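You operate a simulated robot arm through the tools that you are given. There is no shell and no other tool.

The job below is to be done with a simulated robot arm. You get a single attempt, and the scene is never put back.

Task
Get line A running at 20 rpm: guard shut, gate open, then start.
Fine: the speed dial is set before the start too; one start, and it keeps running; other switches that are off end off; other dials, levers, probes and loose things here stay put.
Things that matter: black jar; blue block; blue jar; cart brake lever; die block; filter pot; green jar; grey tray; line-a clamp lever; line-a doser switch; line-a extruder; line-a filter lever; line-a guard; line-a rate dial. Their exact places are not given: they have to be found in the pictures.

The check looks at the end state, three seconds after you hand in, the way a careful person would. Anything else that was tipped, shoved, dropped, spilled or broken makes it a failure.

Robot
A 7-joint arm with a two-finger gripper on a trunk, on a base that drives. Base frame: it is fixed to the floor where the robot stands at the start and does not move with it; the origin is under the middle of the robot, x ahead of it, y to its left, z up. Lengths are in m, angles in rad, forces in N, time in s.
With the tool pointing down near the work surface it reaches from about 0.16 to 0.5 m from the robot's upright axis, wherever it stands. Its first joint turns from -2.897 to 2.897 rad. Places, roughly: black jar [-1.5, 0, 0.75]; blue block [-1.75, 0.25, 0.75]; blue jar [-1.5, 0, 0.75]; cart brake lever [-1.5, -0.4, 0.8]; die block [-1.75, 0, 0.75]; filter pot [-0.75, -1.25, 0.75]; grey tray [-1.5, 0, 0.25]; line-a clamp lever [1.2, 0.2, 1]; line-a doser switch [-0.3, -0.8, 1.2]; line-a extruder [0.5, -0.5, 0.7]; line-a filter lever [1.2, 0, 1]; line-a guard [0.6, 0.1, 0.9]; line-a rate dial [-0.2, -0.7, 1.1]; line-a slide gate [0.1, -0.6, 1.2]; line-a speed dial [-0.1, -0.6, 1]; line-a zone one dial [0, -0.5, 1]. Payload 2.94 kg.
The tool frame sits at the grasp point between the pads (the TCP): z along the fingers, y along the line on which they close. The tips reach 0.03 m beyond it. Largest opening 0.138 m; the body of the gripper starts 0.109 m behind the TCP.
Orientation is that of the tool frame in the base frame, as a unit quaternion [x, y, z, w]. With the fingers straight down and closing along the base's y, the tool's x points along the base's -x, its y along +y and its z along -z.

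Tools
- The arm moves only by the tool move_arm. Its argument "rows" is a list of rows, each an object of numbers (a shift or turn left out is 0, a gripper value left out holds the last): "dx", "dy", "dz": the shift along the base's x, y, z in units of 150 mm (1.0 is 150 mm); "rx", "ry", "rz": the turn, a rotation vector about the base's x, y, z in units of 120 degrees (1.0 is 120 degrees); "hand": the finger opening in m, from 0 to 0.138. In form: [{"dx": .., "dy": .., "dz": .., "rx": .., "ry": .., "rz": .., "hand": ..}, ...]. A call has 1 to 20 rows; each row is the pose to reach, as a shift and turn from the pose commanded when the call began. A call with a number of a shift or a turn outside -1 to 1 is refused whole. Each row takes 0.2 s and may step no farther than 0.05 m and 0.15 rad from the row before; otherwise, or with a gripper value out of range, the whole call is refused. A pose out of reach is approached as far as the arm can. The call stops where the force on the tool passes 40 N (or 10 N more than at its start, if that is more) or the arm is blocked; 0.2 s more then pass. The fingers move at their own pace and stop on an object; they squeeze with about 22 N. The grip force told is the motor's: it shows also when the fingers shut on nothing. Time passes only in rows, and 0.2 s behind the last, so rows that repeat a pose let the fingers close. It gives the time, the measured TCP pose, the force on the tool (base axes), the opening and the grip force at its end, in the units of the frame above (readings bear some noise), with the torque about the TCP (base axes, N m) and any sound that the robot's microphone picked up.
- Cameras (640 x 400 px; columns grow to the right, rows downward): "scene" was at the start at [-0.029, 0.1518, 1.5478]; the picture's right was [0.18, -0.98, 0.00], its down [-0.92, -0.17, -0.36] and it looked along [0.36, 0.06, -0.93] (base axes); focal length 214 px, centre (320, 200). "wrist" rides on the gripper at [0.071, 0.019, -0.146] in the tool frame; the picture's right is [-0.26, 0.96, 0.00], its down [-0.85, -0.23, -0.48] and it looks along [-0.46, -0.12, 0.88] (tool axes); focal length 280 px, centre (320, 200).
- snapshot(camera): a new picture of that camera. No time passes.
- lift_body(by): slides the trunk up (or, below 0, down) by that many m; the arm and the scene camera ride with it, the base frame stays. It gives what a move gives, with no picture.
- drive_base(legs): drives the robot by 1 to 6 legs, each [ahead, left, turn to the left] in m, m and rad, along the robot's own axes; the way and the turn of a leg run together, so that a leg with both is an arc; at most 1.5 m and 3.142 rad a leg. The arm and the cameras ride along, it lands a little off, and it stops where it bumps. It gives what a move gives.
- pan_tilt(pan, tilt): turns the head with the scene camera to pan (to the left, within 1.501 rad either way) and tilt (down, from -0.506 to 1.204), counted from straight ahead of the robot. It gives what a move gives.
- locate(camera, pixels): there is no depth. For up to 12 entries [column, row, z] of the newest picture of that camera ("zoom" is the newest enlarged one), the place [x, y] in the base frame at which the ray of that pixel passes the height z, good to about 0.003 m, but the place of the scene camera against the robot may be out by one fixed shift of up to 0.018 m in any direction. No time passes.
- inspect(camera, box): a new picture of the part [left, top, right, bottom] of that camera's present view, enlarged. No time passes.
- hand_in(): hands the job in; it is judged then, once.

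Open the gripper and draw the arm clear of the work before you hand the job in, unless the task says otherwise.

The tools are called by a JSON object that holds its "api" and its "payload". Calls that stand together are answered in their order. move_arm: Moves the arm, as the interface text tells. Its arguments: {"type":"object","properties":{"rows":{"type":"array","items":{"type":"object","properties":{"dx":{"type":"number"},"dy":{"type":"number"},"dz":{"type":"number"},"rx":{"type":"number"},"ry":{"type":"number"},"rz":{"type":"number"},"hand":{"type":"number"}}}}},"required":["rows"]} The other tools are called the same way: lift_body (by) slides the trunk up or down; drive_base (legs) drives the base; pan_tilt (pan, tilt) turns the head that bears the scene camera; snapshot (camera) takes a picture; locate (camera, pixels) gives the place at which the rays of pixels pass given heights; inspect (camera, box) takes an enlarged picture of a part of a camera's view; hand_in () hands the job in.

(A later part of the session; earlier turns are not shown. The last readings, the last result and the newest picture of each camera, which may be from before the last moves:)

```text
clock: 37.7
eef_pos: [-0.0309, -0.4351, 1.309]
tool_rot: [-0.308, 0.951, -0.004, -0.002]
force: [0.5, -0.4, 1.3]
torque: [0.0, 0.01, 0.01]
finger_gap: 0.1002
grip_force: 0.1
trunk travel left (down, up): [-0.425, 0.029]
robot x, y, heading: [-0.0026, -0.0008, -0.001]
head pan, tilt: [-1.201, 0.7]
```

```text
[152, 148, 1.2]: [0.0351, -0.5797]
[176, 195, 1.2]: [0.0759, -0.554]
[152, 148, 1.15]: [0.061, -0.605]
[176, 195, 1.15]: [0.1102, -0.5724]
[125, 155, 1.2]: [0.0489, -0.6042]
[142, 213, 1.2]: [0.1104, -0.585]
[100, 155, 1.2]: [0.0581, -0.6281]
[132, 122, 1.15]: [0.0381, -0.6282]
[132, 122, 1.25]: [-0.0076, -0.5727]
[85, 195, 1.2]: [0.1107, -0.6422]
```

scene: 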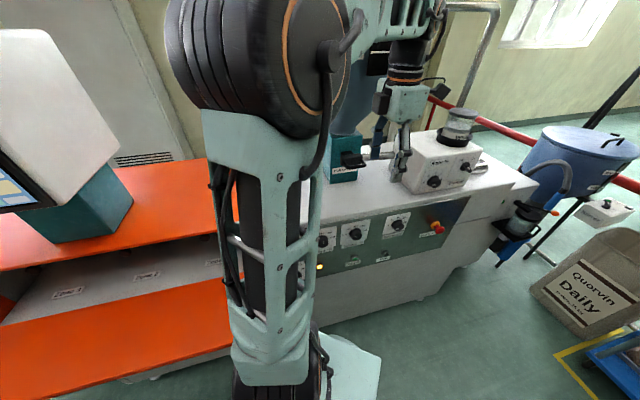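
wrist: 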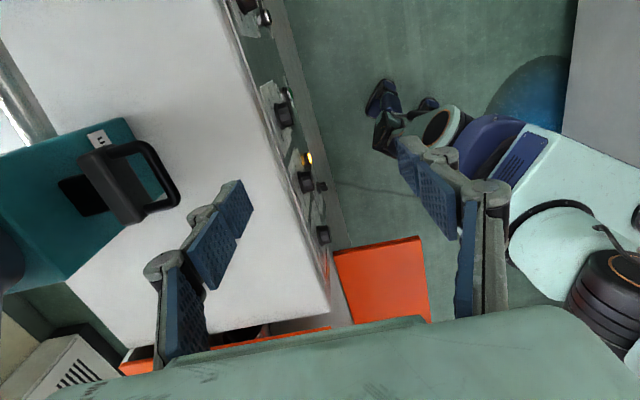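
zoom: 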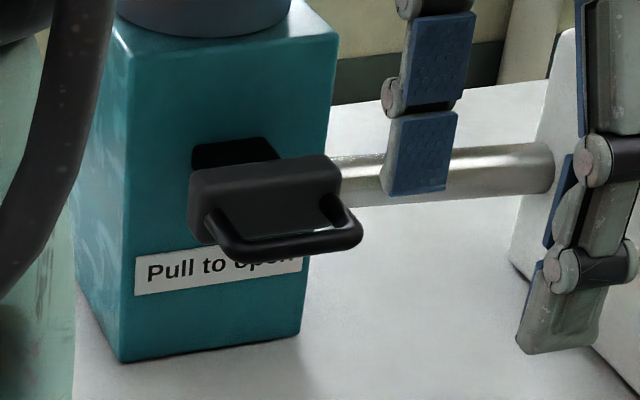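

Bar centre is at wrist px (160.6,171.8) and scene px (354.8,167.5); I triangulate its height and the bar's end points, with the block for reference.

{"api": "locate", "payload": {"camera": "wrist", "pixels": [[160.6, 171.8, 1.22], [160.6, 171.8, 1.18], [160.6, 171.8, 1.14], [146, 147.4, 1.18], [174.2, 201, 1.18], [110, 150, 1.18], [145, 205, 1.18]]}}

{"api": "locate", "payload": {"camera": "scene", "pixels": [[354.8, 167.5, 1.22], [354.8, 167.5, 1.18], [354.8, 167.5, 1.14], [346, 166, 1.18], [362.5, 163.5, 1.18]]}}

```text
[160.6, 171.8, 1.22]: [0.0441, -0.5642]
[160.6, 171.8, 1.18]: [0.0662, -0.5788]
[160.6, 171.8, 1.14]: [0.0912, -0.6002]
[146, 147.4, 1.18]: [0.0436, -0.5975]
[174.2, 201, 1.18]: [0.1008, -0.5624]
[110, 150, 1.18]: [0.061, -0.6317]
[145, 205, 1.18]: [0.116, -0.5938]
```

```text
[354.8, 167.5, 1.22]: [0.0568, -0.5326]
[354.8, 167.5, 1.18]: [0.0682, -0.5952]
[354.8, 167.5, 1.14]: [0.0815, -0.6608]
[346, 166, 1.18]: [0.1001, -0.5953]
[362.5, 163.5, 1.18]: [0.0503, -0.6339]
```

The bar centre comes out near (0.060,-0.574,1.19). Before approaching from above I check the hopper's overhang above the teal box.

{"api": "pan_tilt", "payload": {"pan": -1.1, "tilt": 0.1}}

{"api": "snapshot", "payload": {"camera": "scene"}}

{"api": "locate", "payload": {"camera": "scene", "pixels": [[320, 200, 1.5], [320, 300, 1.3], [400, 300, 1.3]]}}

{"api": "pan_tilt", "payload": {"pan": -1.45, "tilt": 0.3}}

{"api": "snapshot", "payload": {"camera": "scene"}}

```text
clock: 38.7
eef_pos: [-0.0311, -0.435, 1.3091]
tool_rot: [-0.307, 0.952, -0.004, -0.001]
force: [0.0, -0.7, -0.4]
torque: [-0.03, 0.01, 0.01]
finger_gap: 0.1003
grip_force: 0.2
trunk travel left (down, up): [-0.425, 0.029]
robot x, y, heading: [0.0029, -0.0002, 0.003]
head pan, tilt: [-1.1, 0.099]
```

```text
taken
```

scene: 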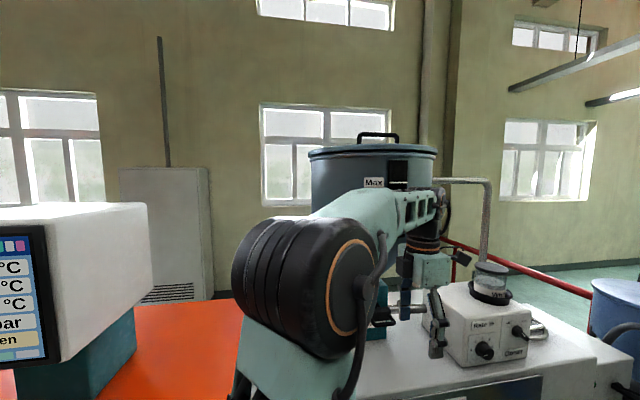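

```text
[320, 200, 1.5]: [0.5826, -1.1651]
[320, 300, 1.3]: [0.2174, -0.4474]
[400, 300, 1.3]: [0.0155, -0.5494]
```

```text
clock: 39.5
eef_pos: [-0.0307, -0.435, 1.3092]
tool_rot: [-0.307, 0.952, -0.004, -0.002]
force: [-0.4, 0.3, 0.4]
torque: [-0.02, -0.02, 0.0]
finger_gap: 0.0999
grip_force: 0.1
trunk travel left (down, up): [-0.425, 0.029]
robot x, y, heading: [-0.0023, -0.0006, -0.002]
head pan, tilt: [-1.45, 0.3]
```

```text
taken
```

scene: 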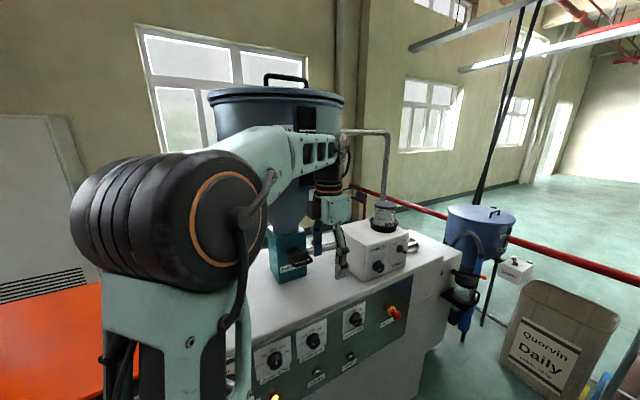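

The hopper widens above the teal box, so a straight-down reach would crowd it. I tilt the tool 45° toward the machine while moving to a pre-grasp about 8 cm short of the bar, fingers opened to 4 cm.

{"api": "move_arm", "payload": {"rows": [{"dx": 0.064, "dy": -0.103, "dz": -0.066, "rx": -0.0503, "ry": -0.037, "hand": 0.08}, {"dx": 0.128, "dy": -0.207, "dz": -0.132, "rx": -0.1007, "ry": -0.074, "hand": 0.06}, {"dx": 0.192, "dy": -0.31, "dz": -0.198, "rx": -0.151, "ry": -0.111, "hand": 0.05}, {"dx": 0.255, "dy": -0.413, "dz": -0.264, "rx": -0.2013, "ry": -0.148, "hand": 0.05}, {"dx": 0.319, "dy": -0.517, "dz": -0.33, "rx": -0.2517, "ry": -0.185, "hand": 0.05}, {"dx": 0.383, "dy": -0.62, "dz": -0.396, "rx": -0.302, "ry": -0.222, "hand": 0.05}, {"dx": 0.383, "dy": -0.62, "dz": -0.396, "rx": -0.302, "ry": -0.222, "hand": 0.05}]}}

{"api": "snapshot", "payload": {"camera": "wrist"}}

{"api": "snapshot", "payload": {"camera": "scene"}}

```text
clock: 41.1
eef_pos: [0.0236, -0.5241, 1.2483]
tool_rot: [-0.284, 0.886, -0.348, 0.116]
force: [-0.6, -0.1, -1.1]
torque: [-0.02, 0.06, -0.01]
finger_gap: 0.05
grip_force: 0.1
out of reach, approached as far as the arm can: row 6, 7
trunk travel left (down, up): [-0.425, 0.029]
robot x, y, heading: [0.0009, -0.0003, -0.004]
head pan, tilt: [-1.45, 0.3]
```

```text
taken
```

wrist: 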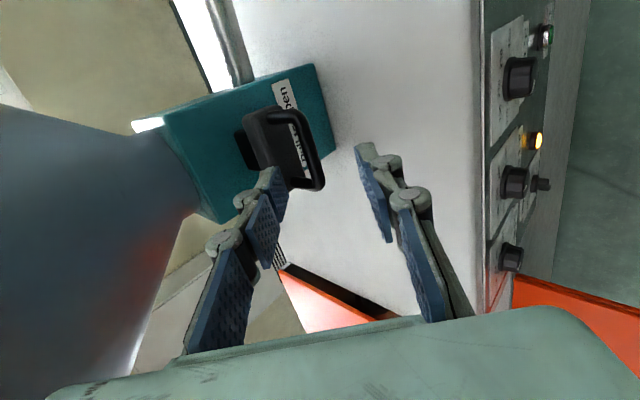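

```text
taken
```

scene: 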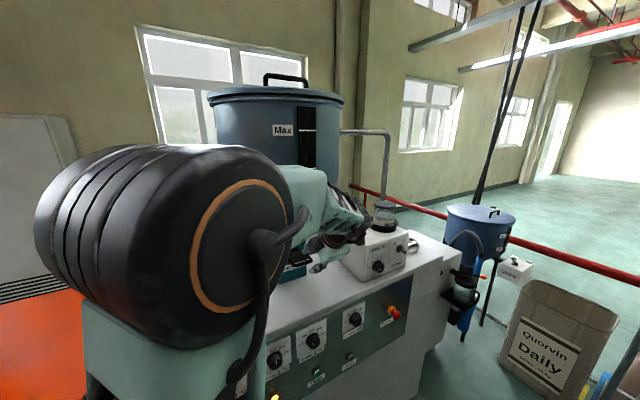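

The arm got to (0.024,-0.524,1.248) with ~43° tilt, just short of the exact pose. The bar shows at about (308,150) in the wrist view; I zoom and locate it again for a second triangulation.

{"api": "inspect", "payload": {"camera": "wrist", "box": [220, 80, 360, 210]}}

{"api": "locate", "payload": {"camera": "wrist", "pixels": [[307, 148, 1.22], [307, 148, 1.19], [307, 148, 1.16], [320, 185, 1.19], [293, 112, 1.19]]}}

```text
3.08 times, centred on (290, 145) of wrist
```

zoom: 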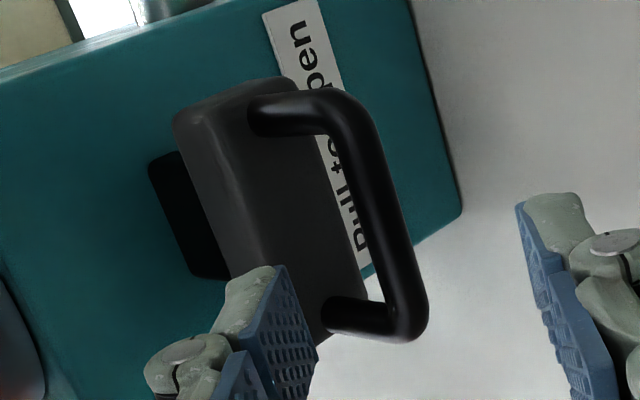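

```text
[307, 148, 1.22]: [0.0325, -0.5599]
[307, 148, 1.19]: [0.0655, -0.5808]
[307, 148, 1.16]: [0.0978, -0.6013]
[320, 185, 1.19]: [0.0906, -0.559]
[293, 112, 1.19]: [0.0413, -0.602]
```

Bar centre in this zoom is (385,210), i.e. wrist px (311,148); I locate it at several heights to intersect with the earlier ray.

{"api": "locate", "payload": {"camera": "wrist", "pixels": [[311, 148, 1.21], [311, 148, 1.2], [311, 148, 1.19], [311, 148, 1.18], [301, 116, 1.19], [322, 181, 1.19]]}}

```text
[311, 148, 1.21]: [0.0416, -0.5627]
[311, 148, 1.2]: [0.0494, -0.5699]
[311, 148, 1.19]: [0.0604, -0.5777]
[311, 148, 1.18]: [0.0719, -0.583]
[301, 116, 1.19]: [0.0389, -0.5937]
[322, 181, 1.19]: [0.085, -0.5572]
```

Both wrist rays cross at the bar centre ≈ (0.0605,-0.576,1.19). I narrow the fingers to 3 cm and advance along the tool axis so the upper finger enters the loop behind the bar.

{"api": "move_arm", "payload": {"rows": [{"dx": 0.02, "dy": -0.02, "dz": 0.0, "hand": 0.03}, {"dx": 0.05, "dy": -0.065, "dz": -0.06, "hand": 0.03}, {"dx": 0.085, "dy": -0.115, "dz": -0.13, "hand": 0.03}, {"dx": 0.12, "dy": -0.165, "dz": -0.195, "hand": 0.03}, {"dx": 0.15, "dy": -0.21, "dz": -0.255, "hand": 0.03}, {"dx": 0.15, "dy": -0.21, "dz": -0.255, "hand": 0.03}]}}

{"api": "snapshot", "payload": {"camera": "wrist"}}

{"api": "inspect", "payload": {"camera": "wrist", "box": [240, 100, 400, 230]}}

```text
clock: 42.5
eef_pos: [0.0459, -0.5563, 1.2093]
tool_rot: [-0.283, 0.878, -0.367, 0.119]
force: [0.8, -0.6, 0.4]
torque: [0.0, -0.03, -0.04]
finger_gap: 0.03
grip_force: 0.0
out of reach, approached as far as the arm can: row 1
trunk travel left (down, up): [-0.425, 0.029]
robot x, y, heading: [-0.0004, 0.0001, -0.001]
head pan, tilt: [-1.45, 0.3]
```

```text
taken
```

wrist: 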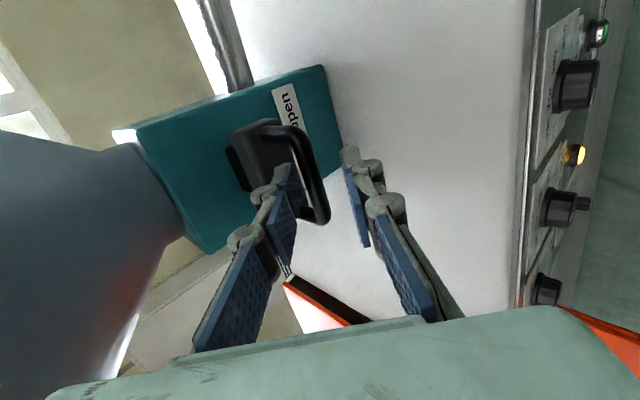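

```text
3.08 times, centred on (320, 165) of wrist
```

zoom: 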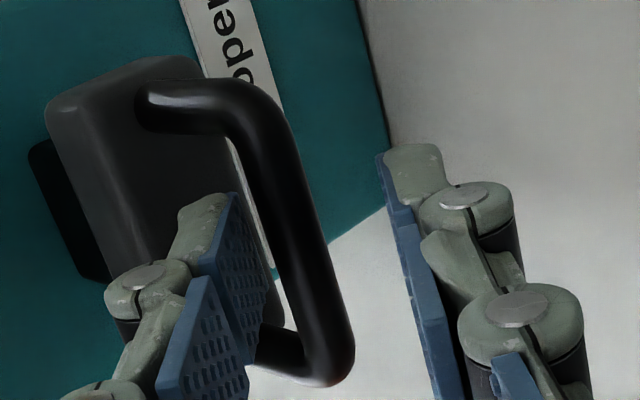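

The arm followed this time; the tips are now level with the bar and the bar is ~3.5 mm nearer the inner finger. I advance 15 mm more along the tool axis with that correction.

{"api": "move_arm", "payload": {"rows": [{"dx": 0.01, "dy": -0.014, "dz": 0.012}, {"dx": 0.03, "dy": -0.043, "dz": -0.02}, {"dx": 0.051, "dy": -0.071, "dz": -0.053}, {"dx": 0.051, "dy": -0.071, "dz": -0.053}]}}

{"api": "snapshot", "payload": {"camera": "wrist"}}

{"api": "inspect", "payload": {"camera": "wrist", "box": [240, 100, 400, 230]}}

```text
clock: 43.5
eef_pos: [0.0533, -0.5665, 1.2023]
tool_rot: [-0.283, 0.878, -0.367, 0.12]
force: [-0.1, 0.6, 0.4]
torque: [-0.03, -0.02, -0.03]
finger_gap: 0.0304
grip_force: 0.1
trunk travel left (down, up): [-0.425, 0.029]
robot x, y, heading: [-0.0005, -0.0032, 0.001]
head pan, tilt: [-1.45, 0.3]
```

```text
taken
```

wrist: 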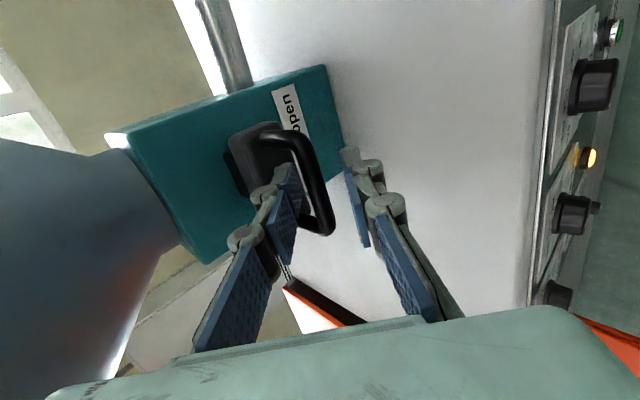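

```text
3.08 times, centred on (320, 165) of wrist
```

zoom: 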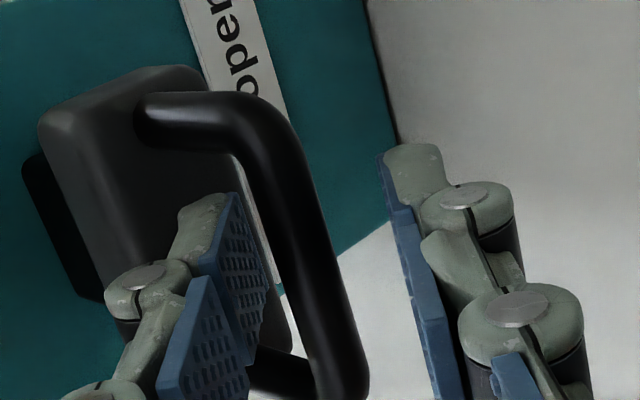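

Bar is between the fingers with no contact force. I close the gripper on it.

{"api": "move_arm", "payload": {"rows": [{"hand": 0.0}, {"hand": 0.0}, {"hand": 0.0}, {"hand": 0.0}]}}

{"api": "inspect", "payload": {"camera": "wrist", "box": [240, 100, 400, 230]}}

```text
clock: 44.5
eef_pos: [0.052, -0.566, 1.2022]
tool_rot: [-0.283, 0.878, -0.368, 0.119]
force: [-0.6, -3.3, 11.3]
torque: [-0.48, 0.46, 0.62]
finger_gap: 0.0111
grip_force: 37.8
trunk travel left (down, up): [-0.425, 0.029]
robot x, y, heading: [-0.0001, 0.002, 0.002]
head pan, tilt: [-1.45, 0.3]
```

```text
3.08 times, centred on (320, 165) of wrist
```

zoom: 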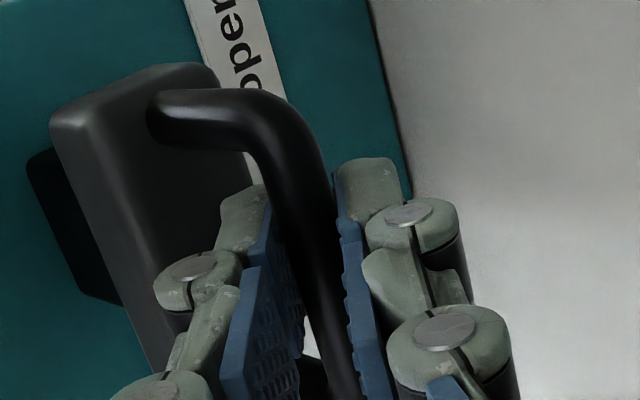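

The bar is gripped (gap 0.011). I pull straight out along the machine normal in small steps, 5 cm at first.

{"api": "move_arm", "payload": {"rows": [{"dx": -0.033, "dy": 0.045, "hand": 0.0}, {"dx": -0.066, "dy": 0.09, "hand": 0.0}, {"dx": -0.099, "dy": 0.134, "hand": 0.0}, {"dx": -0.131, "dy": 0.179, "hand": 0.0}, {"dx": -0.164, "dy": 0.224, "hand": 0.0}, {"dx": -0.197, "dy": 0.269, "hand": 0.0}]}}

{"api": "snapshot", "payload": {"camera": "wrist"}}

{"api": "snapshot", "payload": {"camera": "scene"}}

```text
clock: 45.9
eef_pos: [0.0236, -0.5243, 1.2018]
tool_rot: [-0.282, 0.878, -0.367, 0.119]
force: [0.0, 0.6, 17.0]
torque: [-0.64, 0.6, 0.47]
finger_gap: 0.0108
grip_force: 37.6
trunk travel left (down, up): [-0.425, 0.029]
robot x, y, heading: [0.0004, 0.0001, 0.001]
head pan, tilt: [-1.45, 0.3]
```

```text
taken
```

wrist: 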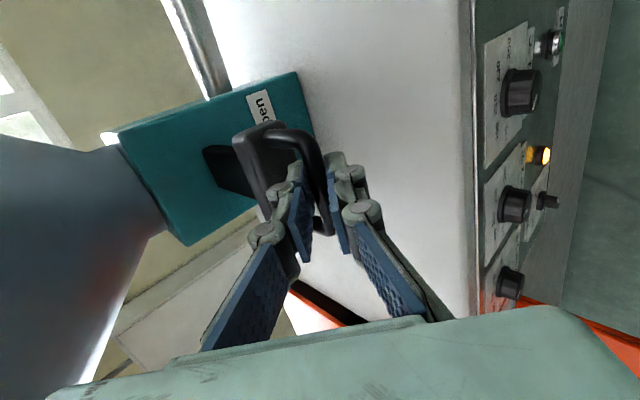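

```text
taken
```

scene: 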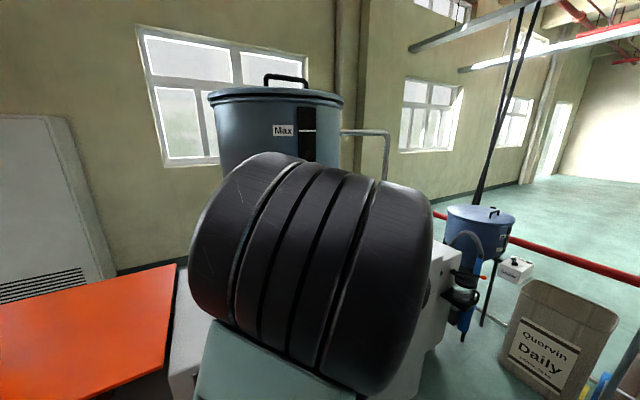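

The gate slid out with the bar by 5 cm (dark slide plate now visible at (230,170)). I keep pulling 3 cm more while watching the force and elbow.

{"api": "move_arm", "payload": {"rows": [{"dx": -0.03, "dy": 0.04, "hand": 0.0}, {"dx": -0.06, "dy": 0.08, "hand": 0.0}, {"dx": -0.089, "dy": 0.121, "hand": 0.0}, {"dx": -0.118, "dy": 0.161, "hand": 0.0}]}}

{"api": "snapshot", "payload": {"camera": "wrist"}}

{"api": "snapshot", "payload": {"camera": "scene"}}

```text
clock: 46.9
eef_pos: [0.0194, -0.5194, 1.2031]
tool_rot: [-0.288, 0.879, -0.359, 0.124]
force: [25.9, 9.1, -12.6]
torque: [-0.3, 0.37, 0.56]
finger_gap: 0.0108
grip_force: 38.0
out of reach, approached as far as the arm can: row 1, 2, 3, 4
trunk travel left (down, up): [-0.425, 0.029]
robot x, y, heading: [0.0008, 0.0004, 0.002]
head pan, tilt: [-1.45, 0.3]
```

```text
taken
```

wrist: 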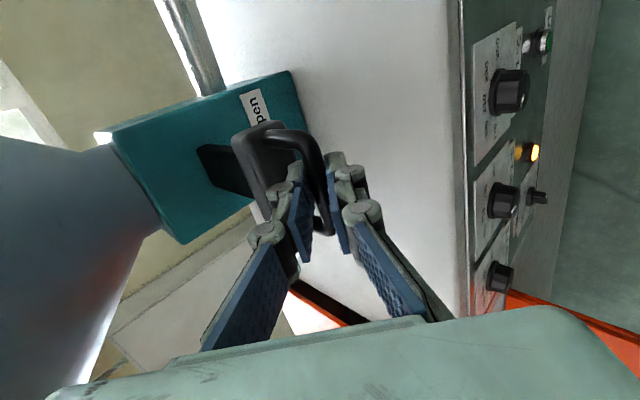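

```text
taken
```

scene: 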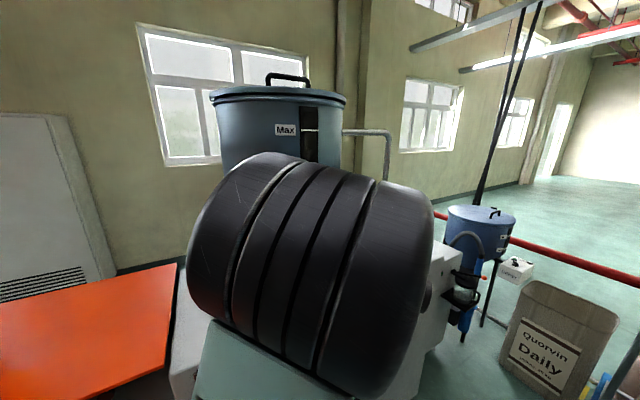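

The arm reached a posture limit (rows "out of reach") with the gate pulled ~5.7 cm. I rotate the hand 20° toward vertical about the bar, which carries the wrist outward and should free the arm to pull further.

{"api": "move_arm", "payload": {"rows": [{"dx": 0.005, "dy": -0.006, "dz": 0.006, "rx": 0.0337, "ry": 0.0247, "hand": 0.0}, {"dx": 0.009, "dy": -0.012, "dz": 0.011, "rx": 0.0674, "ry": 0.0495, "hand": 0.0}, {"dx": 0.014, "dy": -0.018, "dz": 0.017, "rx": 0.101, "ry": 0.0742, "hand": 0.0}, {"dx": 0.018, "dy": -0.024, "dz": 0.022, "rx": 0.1347, "ry": 0.0989, "hand": 0.0}, {"dx": 0.018, "dy": -0.024, "dz": 0.022, "rx": 0.1347, "ry": 0.0989, "hand": 0.0}]}}

{"api": "snapshot", "payload": {"camera": "wrist"}}

```text
clock: 48.1
eef_pos: [0.0182, -0.5259, 1.2057]
tool_rot: [-0.302, 0.929, -0.205, 0.068]
force: [21.9, 12.6, -19.9]
torque: [-0.07, 0.19, 0.86]
finger_gap: 0.011
grip_force: 37.5
trunk travel left (down, up): [-0.425, 0.029]
robot x, y, heading: [-0.0026, -0.0015, -0.002]
head pan, tilt: [-1.45, 0.3]
```

```text
taken
```

wrist: 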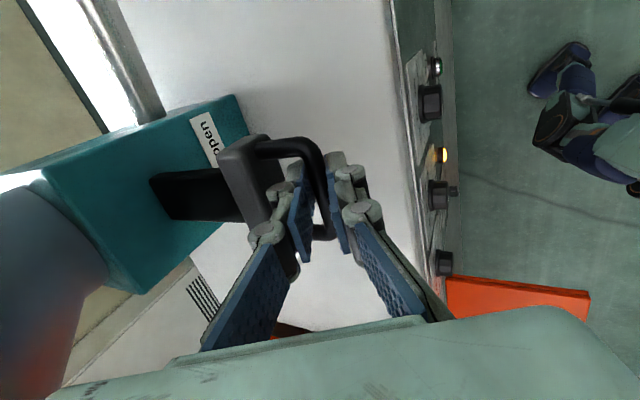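

The rotation worked (tilt ~25°). Forces show I sit slightly high and off along the machine axis, so I correct a few mm and continue pulling 2 cm.

{"api": "move_arm", "payload": {"rows": [{"dx": 0.01, "dy": 0.007, "dz": -0.015, "hand": 0.0}, {"dx": 0.012, "dy": 0.009, "dz": -0.025, "hand": 0.0}, {"dx": -0.02, "dy": 0.05, "dz": -0.025, "hand": 0.0}, {"dx": -0.05, "dy": 0.09, "dz": -0.025, "hand": 0.0}, {"dx": -0.067, "dy": 0.116, "dz": -0.025, "hand": 0.0}]}}

{"api": "snapshot", "payload": {"camera": "wrist"}}

{"api": "snapshot", "payload": {"camera": "scene"}}

```text
clock: 49.1
eef_pos: [0.0163, -0.5227, 1.2061]
tool_rot: [-0.306, 0.925, -0.215, 0.069]
force: [10.4, -14.7, -8.9]
torque: [0.32, -0.61, 0.89]
finger_gap: 0.0108
grip_force: 38.1
trunk travel left (down, up): [-0.425, 0.029]
robot x, y, heading: [-0.0017, 0.0013, -0.002]
head pan, tilt: [-1.45, 0.3]
stopped in row 5: the force on the tool passed its limit at 44 N (the readings are from after the stop); the commanded pose is now the measured one
```

```text
taken
```

wrist: 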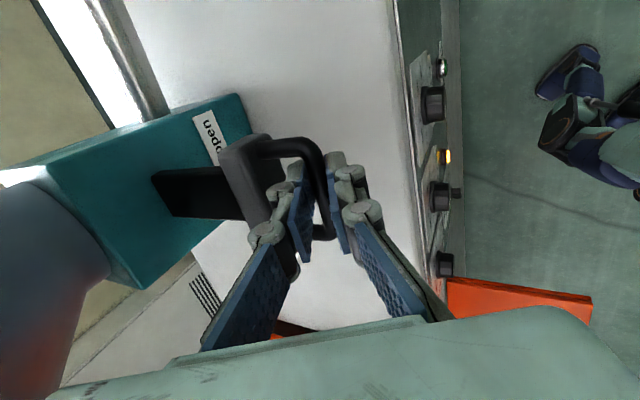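

```text
taken
```

scene: 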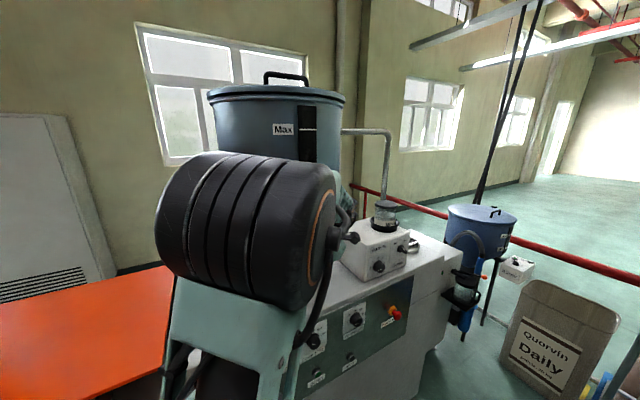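

The force rose against an end stop with the gate out ~6 cm, so the gate is fully open. I open the fingers slightly (22 mm, staying clear of the block) and back straight out along the tool axis.

{"api": "move_arm", "payload": {"rows": [{"hand": 0.022}, {"hand": 0.022}, {"dx": -0.017, "dy": 0.024, "dz": 0.06, "hand": 0.022}, {"dx": -0.035, "dy": 0.048, "dz": 0.12, "hand": 0.022}, {"dx": -0.07, "dy": 0.095, "dz": 0.24, "hand": 0.022}, {"dx": -0.105, "dy": 0.143, "dz": 0.36, "hand": 0.03}, {"dx": -0.138, "dy": 0.19, "dz": 0.479, "hand": 0.03}]}}

{"api": "snapshot", "payload": {"camera": "wrist"}}

{"api": "inspect", "payload": {"camera": "wrist", "box": [100, 60, 340, 240]}}

```text
clock: 50.8
eef_pos: [-0.0083, -0.4909, 1.2785]
tool_rot: [-0.303, 0.926, -0.216, 0.068]
force: [0.3, 0.1, -0.2]
torque: [-0.01, 0.01, 0.06]
finger_gap: 0.0301
grip_force: 0.0
trunk travel left (down, up): [-0.425, 0.029]
robot x, y, heading: [0.0003, 0.001, -0.001]
head pan, tilt: [-1.45, 0.3]
```

```text
taken
```

wrist: 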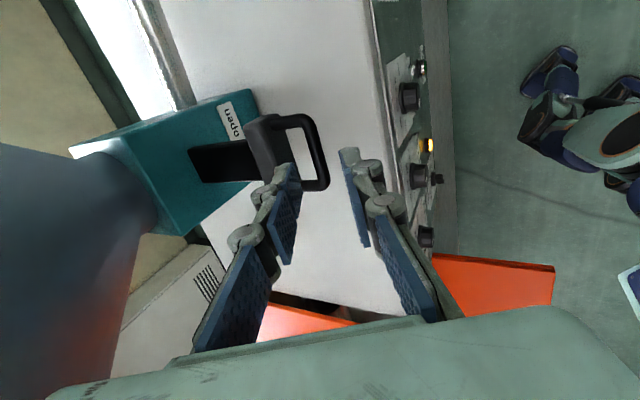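

```text
2.22 times, centred on (220, 150) of wrist
```

zoom: 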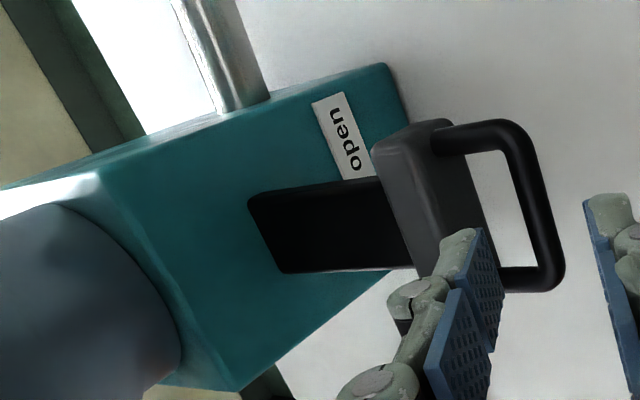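

The gate stayed out. I verify the bar's new location to measure the travel.

{"api": "locate", "payload": {"camera": "wrist", "pixels": [[321.4, 154.5, 1.19], [300, 119, 1.19], [323, 185, 1.19]]}}

```text
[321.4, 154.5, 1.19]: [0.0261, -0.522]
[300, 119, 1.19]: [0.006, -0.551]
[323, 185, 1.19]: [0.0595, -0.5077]
```

Gate travel measured ~6 cm, fully out. Next is the speed dial near (-0.125,-0.585,0.975): I first move clear of the handle, then lower while tilting the hand toward horizontal.

{"api": "move_arm", "payload": {"rows": [{"dx": -0.1, "dy": 0.133, "dz": 0.0, "rx": -0.0385, "ry": -0.0283, "hand": 0.05}, {"dx": -0.2, "dy": 0.267, "dz": -0.033, "rx": -0.077, "ry": -0.0565, "hand": 0.07}, {"dx": -0.333, "dy": 0.267, "dz": -0.267, "rx": -0.127, "ry": -0.0933, "hand": 0.08}, {"dx": -0.5, "dy": 0.233, "dz": -0.533, "rx": -0.177, "ry": -0.13, "hand": 0.08}, {"dx": -0.667, "dy": 0.2, "dz": -0.8, "rx": -0.2271, "ry": -0.1668, "hand": 0.08}, {"dx": -0.833, "dy": 0.133, "dz": -1.0, "rx": -0.2694, "ry": -0.1979, "hand": 0.08}]}}

{"api": "snapshot", "payload": {"camera": "wrist"}}

{"api": "snapshot", "payload": {"camera": "scene"}}

```text
clock: 51.7
eef_pos: [-0.1811, -0.4149, 1.2042]
tool_rot: [-0.238, 0.931, -0.267, -0.076]
force: [0.0, -0.1, -0.5]
torque: [0.01, 0.07, -0.01]
finger_gap: 0.0801
grip_force: 0.0
out of reach, approached as far as the arm can: row 3
trunk travel left (down, up): [-0.425, 0.029]
robot x, y, heading: [0.0001, -0.0023, 0.001]
head pan, tilt: [-1.45, 0.3]
stopped in row 4: the arm was blocked; the commanded pose is now the measured one
```

```text
taken
```

wrist: 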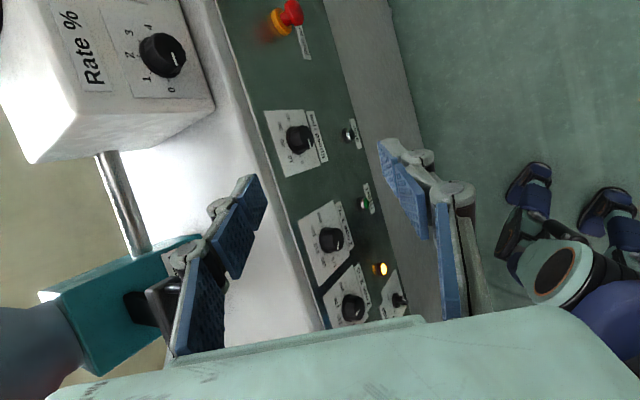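

```text
taken
```

scene: 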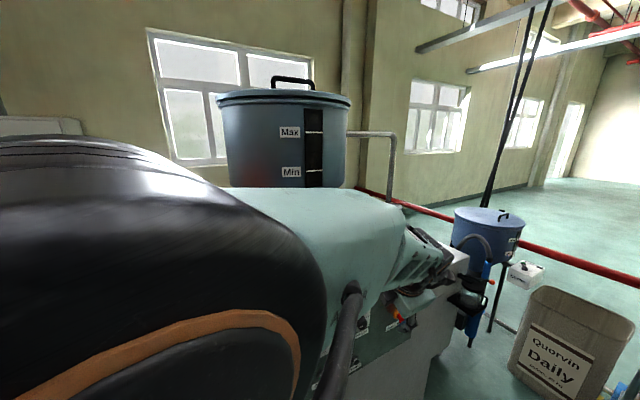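

The elbow again folded back against the head (it fills the scene view). I swing the hand back to vertical while reaching outward to (-0.20,-0.50,1.22) to unfold the arm.

{"api": "move_arm", "payload": {"rows": [{"dx": -0.025, "dy": -0.113, "dz": 0.02, "rx": 0.0537, "ry": 0.0021, "rz": 0.0124, "hand": 0.06}, {"dx": -0.05, "dy": -0.227, "dz": 0.04, "rx": 0.1074, "ry": 0.0042, "rz": 0.0247, "hand": 0.05}, {"dx": -0.075, "dy": -0.34, "dz": 0.06, "rx": 0.161, "ry": 0.0064, "rz": 0.0371, "hand": 0.05}, {"dx": -0.1, "dy": -0.453, "dz": 0.08, "rx": 0.2147, "ry": 0.0085, "rz": 0.0494, "hand": 0.05}, {"dx": -0.127, "dy": -0.567, "dz": 0.107, "rx": 0.2684, "ry": 0.0106, "rz": 0.0618, "hand": 0.05}, {"dx": -0.127, "dy": -0.567, "dz": 0.107, "rx": 0.2684, "ry": 0.0106, "rz": 0.0618, "hand": 0.05}]}}

{"api": "snapshot", "payload": {"camera": "scene"}}

{"api": "snapshot", "payload": {"camera": "wrist"}}

```text
clock: 53.1
eef_pos: [-0.2008, -0.4991, 1.2201]
tool_rot: [-0.309, 0.951, 0.0, 0.001]
force: [0.2, 0.3, -0.1]
torque: [0.01, 0.01, 0.04]
finger_gap: 0.0501
grip_force: 0.0
trunk travel left (down, up): [-0.425, 0.029]
robot x, y, heading: [0.0032, 0.0009, -0.002]
head pan, tilt: [-1.45, 0.3]
```

```text
taken
```

scene: 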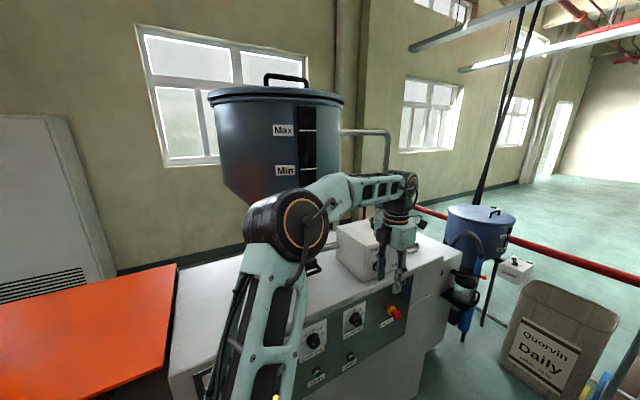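

```text
taken
```

wrist: 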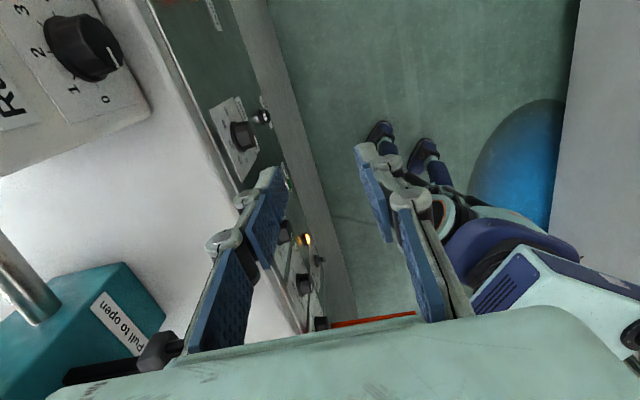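

The arm is nicely extended now and clear of the head. I lower straight down 15 cm in front of the panel, easing 2 cm away from it.

{"api": "move_arm", "payload": {"rows": [{"dx": -0.02, "dy": 0.027, "dz": -0.25}, {"dx": -0.04, "dy": 0.054, "dz": -0.5}, {"dx": -0.06, "dy": 0.08, "dz": -0.75}, {"dx": -0.08, "dy": 0.107, "dz": -1.0}]}}

{"api": "snapshot", "payload": {"camera": "scene"}}

{"api": "snapshot", "payload": {"camera": "wrist"}}

```text
clock: 54.1
eef_pos: [-0.212, -0.4846, 1.0702]
tool_rot: [-0.311, 0.95, -0.001, 0.001]
force: [-1.0, 0.5, -0.4]
torque: [-0.01, 0.01, 0.02]
finger_gap: 0.0501
grip_force: 0.1
trunk travel left (down, up): [-0.425, 0.029]
robot x, y, heading: [0.0039, -0.0001, 0.002]
head pan, tilt: [-1.45, 0.3]
```

```text
taken
```

scene: 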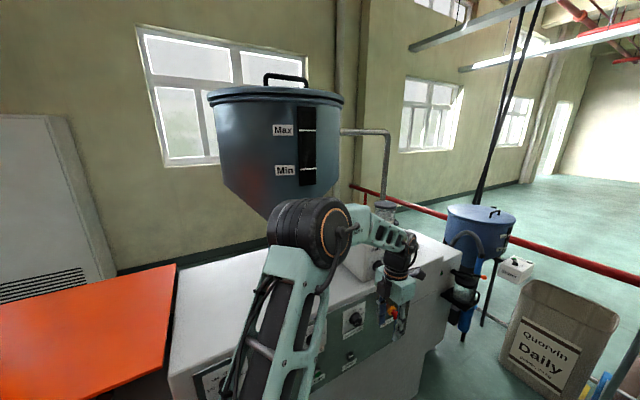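

```text
taken
```

wrist: 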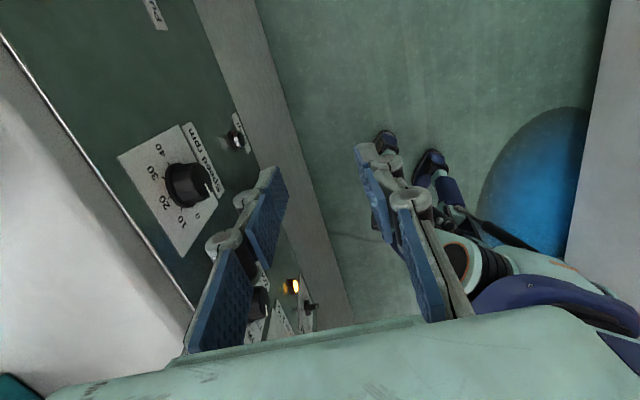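

The speed dial (188,185) is in view with its scale. I now tilt the hand 90° about the machine axis to point horizontally at the dial, lowering to z≈0.985.

{"api": "move_arm", "payload": {"rows": [{"dx": 0.007, "dy": 0.002, "dz": -0.052, "rx": -0.055, "ry": -0.0404}, {"dx": 0.015, "dy": 0.003, "dz": -0.103, "rx": -0.11, "ry": -0.0808}, {"dx": 0.022, "dy": 0.005, "dz": -0.155, "rx": -0.165, "ry": -0.1212}, {"dx": 0.029, "dy": 0.006, "dz": -0.206, "rx": -0.22, "ry": -0.1616}, {"dx": 0.036, "dy": 0.008, "dz": -0.258, "rx": -0.2748, "ry": -0.2018}, {"dx": 0.044, "dy": 0.009, "dz": -0.309, "rx": -0.3298, "ry": -0.2422}, {"dx": 0.051, "dy": 0.011, "dz": -0.361, "rx": -0.3848, "ry": -0.2826}, {"dx": 0.058, "dy": 0.012, "dz": -0.412, "rx": -0.4398, "ry": -0.323}]}}

{"api": "snapshot", "payload": {"camera": "scene"}}

{"api": "snapshot", "payload": {"camera": "wrist"}}

```text
clock: 55.9
eef_pos: [-0.1909, -0.6372, 1.0124]
tool_rot: [-0.27, 0.826, -0.467, 0.163]
force: [-10.0, 28.0, -2.6]
torque: [1.11, -0.1, 0.05]
finger_gap: 0.0406
grip_force: 9.1
out of reach, approached as far as the arm can: row 4, 5, 6, 7, 8
trunk travel left (down, up): [-0.425, 0.029]
robot x, y, heading: [-0.0007, 0.0006, -0.003]
head pan, tilt: [-1.45, 0.3]
stopped in row 8: the force on the tool passed its limit at 86 N (the readings are from after the stop); the commanded pose is now the measured one
```

```text
taken
```

scene: 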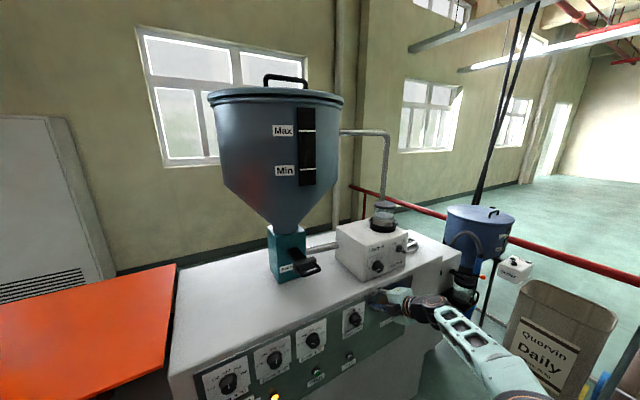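

```text
taken
```

wrist: 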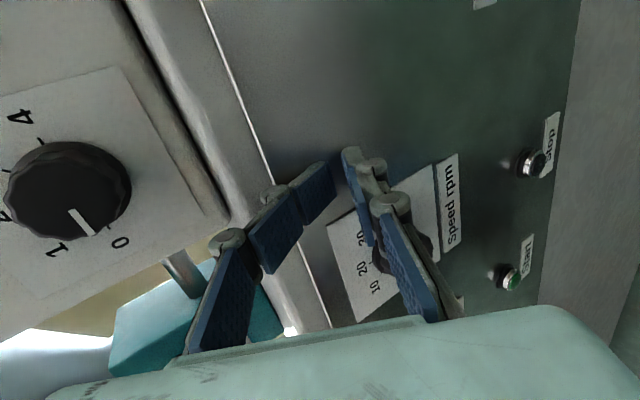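

The arm reconfigured itself in "out of reach" rows and the fingers touched the panel (28 N now). I back straight away from the panel at once.

{"api": "move_arm", "payload": {"rows": [{"dx": -0.06, "dy": 0.082, "dz": 0.02}, {"dx": -0.12, "dy": 0.164, "dz": 0.04}, {"dx": -0.2, "dy": 0.27, "dz": 0.06}, {"dx": -0.28, "dy": 0.38, "dz": 0.08}, {"dx": -0.36, "dy": 0.49, "dz": 0.1}]}}

{"api": "snapshot", "payload": {"camera": "wrist"}}

{"api": "pan_tilt", "payload": {"pan": -1.45, "tilt": 0.7}}

{"api": "snapshot", "payload": {"camera": "scene"}}

```text
clock: 57.1
eef_pos: [-0.2474, -0.6417, 1.0373]
tool_rot: [-0.272, 0.825, -0.468, 0.166]
force: [0.0, 1.4, 0.3]
torque: [-0.02, -0.01, 0.0]
finger_gap: 0.0498
grip_force: 0.0
out of reach, approached as far as the arm can: row 1, 2, 3, 4, 5
trunk travel left (down, up): [-0.425, 0.029]
robot x, y, heading: [0.0004, 0.0004, -0.0]
head pan, tilt: [-1.45, 0.3]
```

```text
taken
```

wrist: 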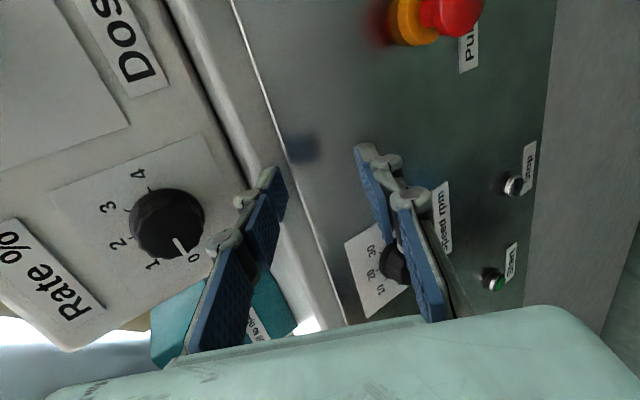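

```text
clock: 57.9
eef_pos: [-0.2461, -0.6417, 1.0371]
tool_rot: [-0.272, 0.825, -0.467, 0.165]
force: [-0.3, 0.7, 0.3]
torque: [-0.03, -0.06, 0.02]
finger_gap: 0.05
grip_force: 0.1
trunk travel left (down, up): [-0.425, 0.029]
robot x, y, heading: [0.0001, -0.0014, -0.002]
head pan, tilt: [-1.45, 0.7]
```

```text
taken
```

scene: 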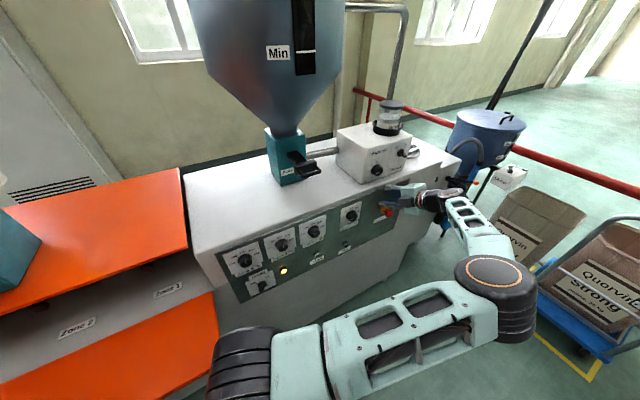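

The pose is clear of contact but the arm is at a joint-1 limit (elbow far out right, tips ~2 cm off the panel). I raise it and begin un-tilting in a few small rows, checking the response.

{"api": "move_arm", "payload": {"rows": [{"dz": 0.13}, {"dz": 0.27, "rx": 0.049, "ry": 0.0379}, {"dz": 0.4, "rx": 0.098, "ry": 0.0758}]}}

{"api": "snapshot", "payload": {"camera": "scene"}}

```text
clock: 58.7
eef_pos: [-0.2462, -0.6389, 1.0968]
tool_rot: [-0.29, 0.879, -0.358, 0.124]
force: [0.2, -0.1, -0.5]
torque: [0.03, -0.01, 0.0]
finger_gap: 0.05
grip_force: 0.1
trunk travel left (down, up): [-0.425, 0.029]
robot x, y, heading: [0.0007, -0.0033, -0.001]
head pan, tilt: [-1.45, 0.7]
```

```text
taken
```

scene: 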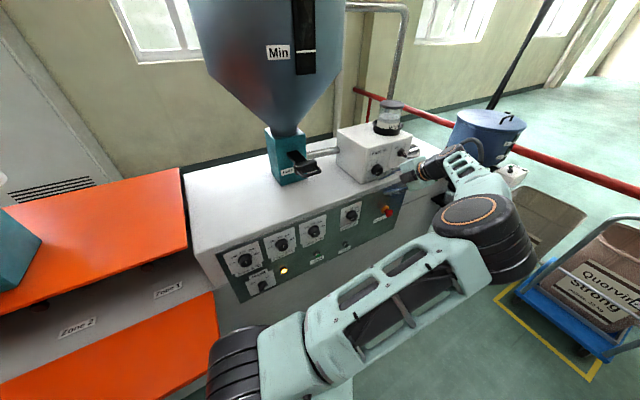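

The arm obeys again. I continue un-tilting and come away from the machine toward (-0.22,-0.50,1.19).

{"api": "move_arm", "payload": {"rows": [{"dx": 0.02, "dy": 0.13, "dz": 0.08, "rx": 0.049, "ry": 0.0379}, {"dx": 0.04, "dy": 0.28, "dz": 0.16, "rx": 0.098, "ry": 0.0758}, {"dx": 0.07, "dy": 0.45, "dz": 0.26, "rx": 0.147, "ry": 0.1137}, {"dx": 0.1, "dy": 0.62, "dz": 0.36, "rx": 0.196, "ry": 0.1516}, {"dx": 0.14, "dy": 0.78, "dz": 0.48, "rx": 0.245, "ry": 0.1895}, {"dx": 0.17, "dy": 0.93, "dz": 0.62, "rx": 0.292, "ry": 0.2265}]}}

{"api": "snapshot", "payload": {"camera": "scene"}}

```text
clock: 60.1
eef_pos: [-0.2225, -0.4974, 1.1904]
tool_rot: [-0.315, 0.949, -0.004, -0.001]
force: [-0.7, 0.7, -1.0]
torque: [-0.04, 0.05, -0.02]
finger_gap: 0.0498
grip_force: 0.0
trunk travel left (down, up): [-0.425, 0.029]
robot x, y, heading: [0.0013, 0.002, -0.003]
head pan, tilt: [-1.45, 0.7]
```

```text
taken
```

scene: 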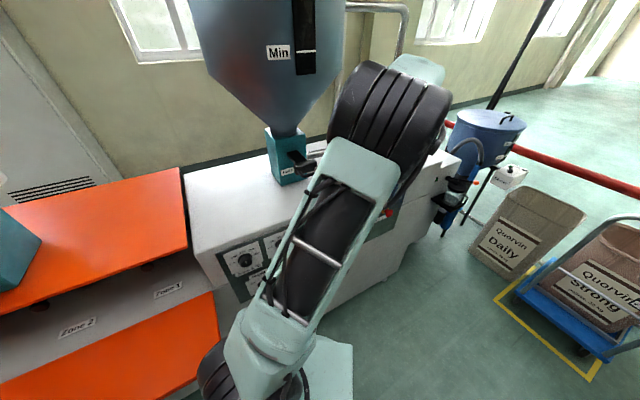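

The arm is back in a clean in-plane, elbow-up posture. I lower again in front of the dial and this time will tilt in short calls, watching that each pose is really reached.

{"api": "move_arm", "payload": {"rows": [{"dx": 0.0, "dy": 0.04, "dz": -0.25}, {"dx": 0.0, "dy": 0.07, "dz": -0.5}, {"dx": 0.0, "dy": 0.1, "dz": -0.75}, {"dx": 0.0, "dy": 0.1, "dz": -0.9}]}}

{"api": "move_arm", "payload": {"rows": [{"dz": -0.05, "rx": -0.055, "ry": -0.0404}, {"dz": -0.1, "rx": -0.11, "ry": -0.0808}]}}

{"api": "snapshot", "payload": {"camera": "scene"}}

```text
clock: 61.1
eef_pos: [-0.2203, -0.4856, 1.0547]
tool_rot: [-0.315, 0.949, -0.004, -0.003]
force: [0.8, -0.5, -0.9]
torque: [-0.01, -0.01, 0.01]
finger_gap: 0.0501
grip_force: 0.1
trunk travel left (down, up): [-0.425, 0.029]
robot x, y, heading: [-0.0005, 0.0004, 0.0]
head pan, tilt: [-1.45, 0.7]
```

```text
clock: 61.7
eef_pos: [-0.2231, -0.4846, 1.0397]
tool_rot: [-0.311, 0.939, -0.14, 0.043]
force: [0.6, -0.3, -0.4]
torque: [0.01, 0.04, 0.0]
finger_gap: 0.0501
grip_force: 0.2
trunk travel left (down, up): [-0.425, 0.029]
robot x, y, heading: [0.0008, -0.0017, 0.003]
head pan, tilt: [-1.45, 0.7]
```

```text
taken
```

scene: 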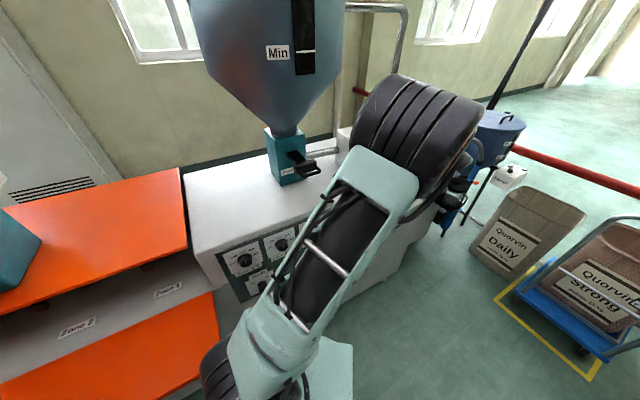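

Tilt is progressing properly (17°). I continue in two-row calls.

{"api": "move_arm", "payload": {"rows": [{"dz": -0.05, "rx": -0.055, "ry": -0.0404}, {"dz": -0.1, "rx": -0.11, "ry": -0.0808}]}}

{"api": "move_arm", "payload": {"rows": [{"dz": -0.05, "rx": -0.055, "ry": -0.0404}, {"dz": -0.1, "rx": -0.11, "ry": -0.0808}]}}

{"api": "snapshot", "payload": {"camera": "scene"}}

```text
clock: 62.3
eef_pos: [-0.2191, -0.4923, 1.0227]
tool_rot: [-0.299, 0.912, -0.269, 0.085]
force: [0.3, -0.9, -0.7]
torque: [0.03, 0.02, -0.03]
finger_gap: 0.0498
grip_force: 0.0
out of reach, approached as far as the arm can: row 2
trunk travel left (down, up): [-0.425, 0.029]
robot x, y, heading: [0.0027, 0.0008, -0.001]
head pan, tilt: [-1.45, 0.7]
```

```text
clock: 62.9
eef_pos: [-0.2037, -0.591, 1.011]
tool_rot: [-0.283, 0.868, -0.387, 0.128]
force: [0.0, 0.4, 0.7]
torque: [0.02, 0.0, 0.0]
finger_gap: 0.0499
grip_force: 0.0
out of reach, approached as far as the arm can: row 1, 2
trunk travel left (down, up): [-0.425, 0.029]
robot x, y, heading: [0.0003, -0.0001, -0.001]
head pan, tilt: [-1.45, 0.7]
```

```text
taken
```

scene: 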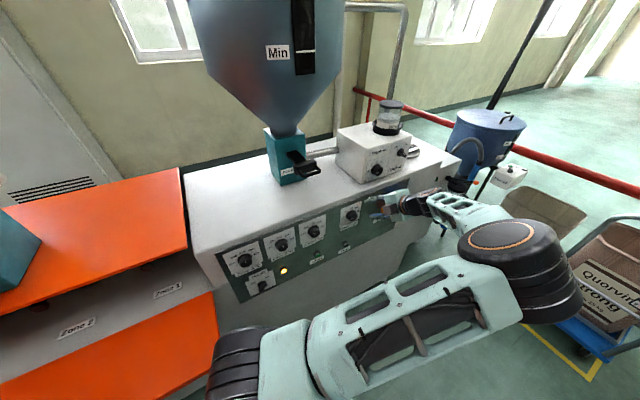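

The joint-1 limit is again what pushes the pose away: the elbow wants to swing further right than my first joint allows. I un-tilt and lift back to the tool-down pose, then will turn the whole robot to the right to give joint 1 room.

{"api": "move_arm", "payload": {"rows": [{"dx": -0.015, "dy": 0.08, "dz": 0.08, "rx": 0.03, "ry": 0.022}, {"dx": -0.03, "dy": 0.18, "dz": 0.18, "rx": 0.08, "ry": 0.0588}, {"dx": -0.045, "dy": 0.3, "dz": 0.28, "rx": 0.13, "ry": 0.0955}, {"dx": -0.06, "dy": 0.42, "dz": 0.38, "rx": 0.18, "ry": 0.132}, {"dx": -0.075, "dy": 0.54, "dz": 0.5, "rx": 0.23, "ry": 0.169}, {"dx": -0.09, "dy": 0.64, "dz": 0.62, "rx": 0.28, "ry": 0.2057}, {"dx": -0.107, "dy": 0.7, "dz": 0.727, "rx": 0.3237, "ry": 0.2378}]}}

{"api": "pan_tilt", "payload": {"pan": 1.5, "tilt": 1.2}}

{"api": "snapshot", "payload": {"camera": "scene"}}

{"api": "locate", "payload": {"camera": "scene", "pixels": [[320, 200, 0.0], [320, 200, 1.0]]}}

```text
clock: 64.5
eef_pos: [-0.2183, -0.483, 1.1194]
tool_rot: [-0.314, 0.949, -0.011, 0.0]
force: [0.4, 0.5, 0.5]
torque: [-0.03, 0.04, 0.01]
finger_gap: 0.0503
grip_force: 0.1
trunk travel left (down, up): [-0.425, 0.029]
robot x, y, heading: [-0.0003, -0.0026, 0.001]
head pan, tilt: [-1.45, 0.7]
```

```text
clock: 67.1
eef_pos: [-0.2191, -0.4839, 1.1194]
tool_rot: [-0.314, 0.949, -0.013, 0.001]
force: [0.3, 0.0, 0.2]
torque: [0.02, 0.01, -0.03]
finger_gap: 0.0501
grip_force: 0.1
trunk travel left (down, up): [-0.425, 0.029]
robot x, y, heading: [0.002, 0.0013, 0.001]
head pan, tilt: [1.499, 1.201]
```

```text
taken
```

scene: 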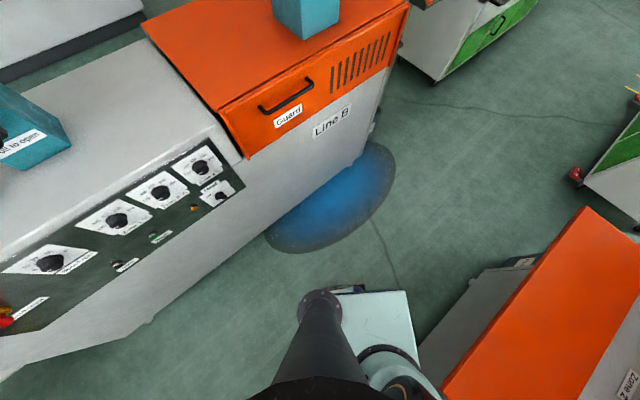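

```text
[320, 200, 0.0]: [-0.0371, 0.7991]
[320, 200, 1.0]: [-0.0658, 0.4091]
```

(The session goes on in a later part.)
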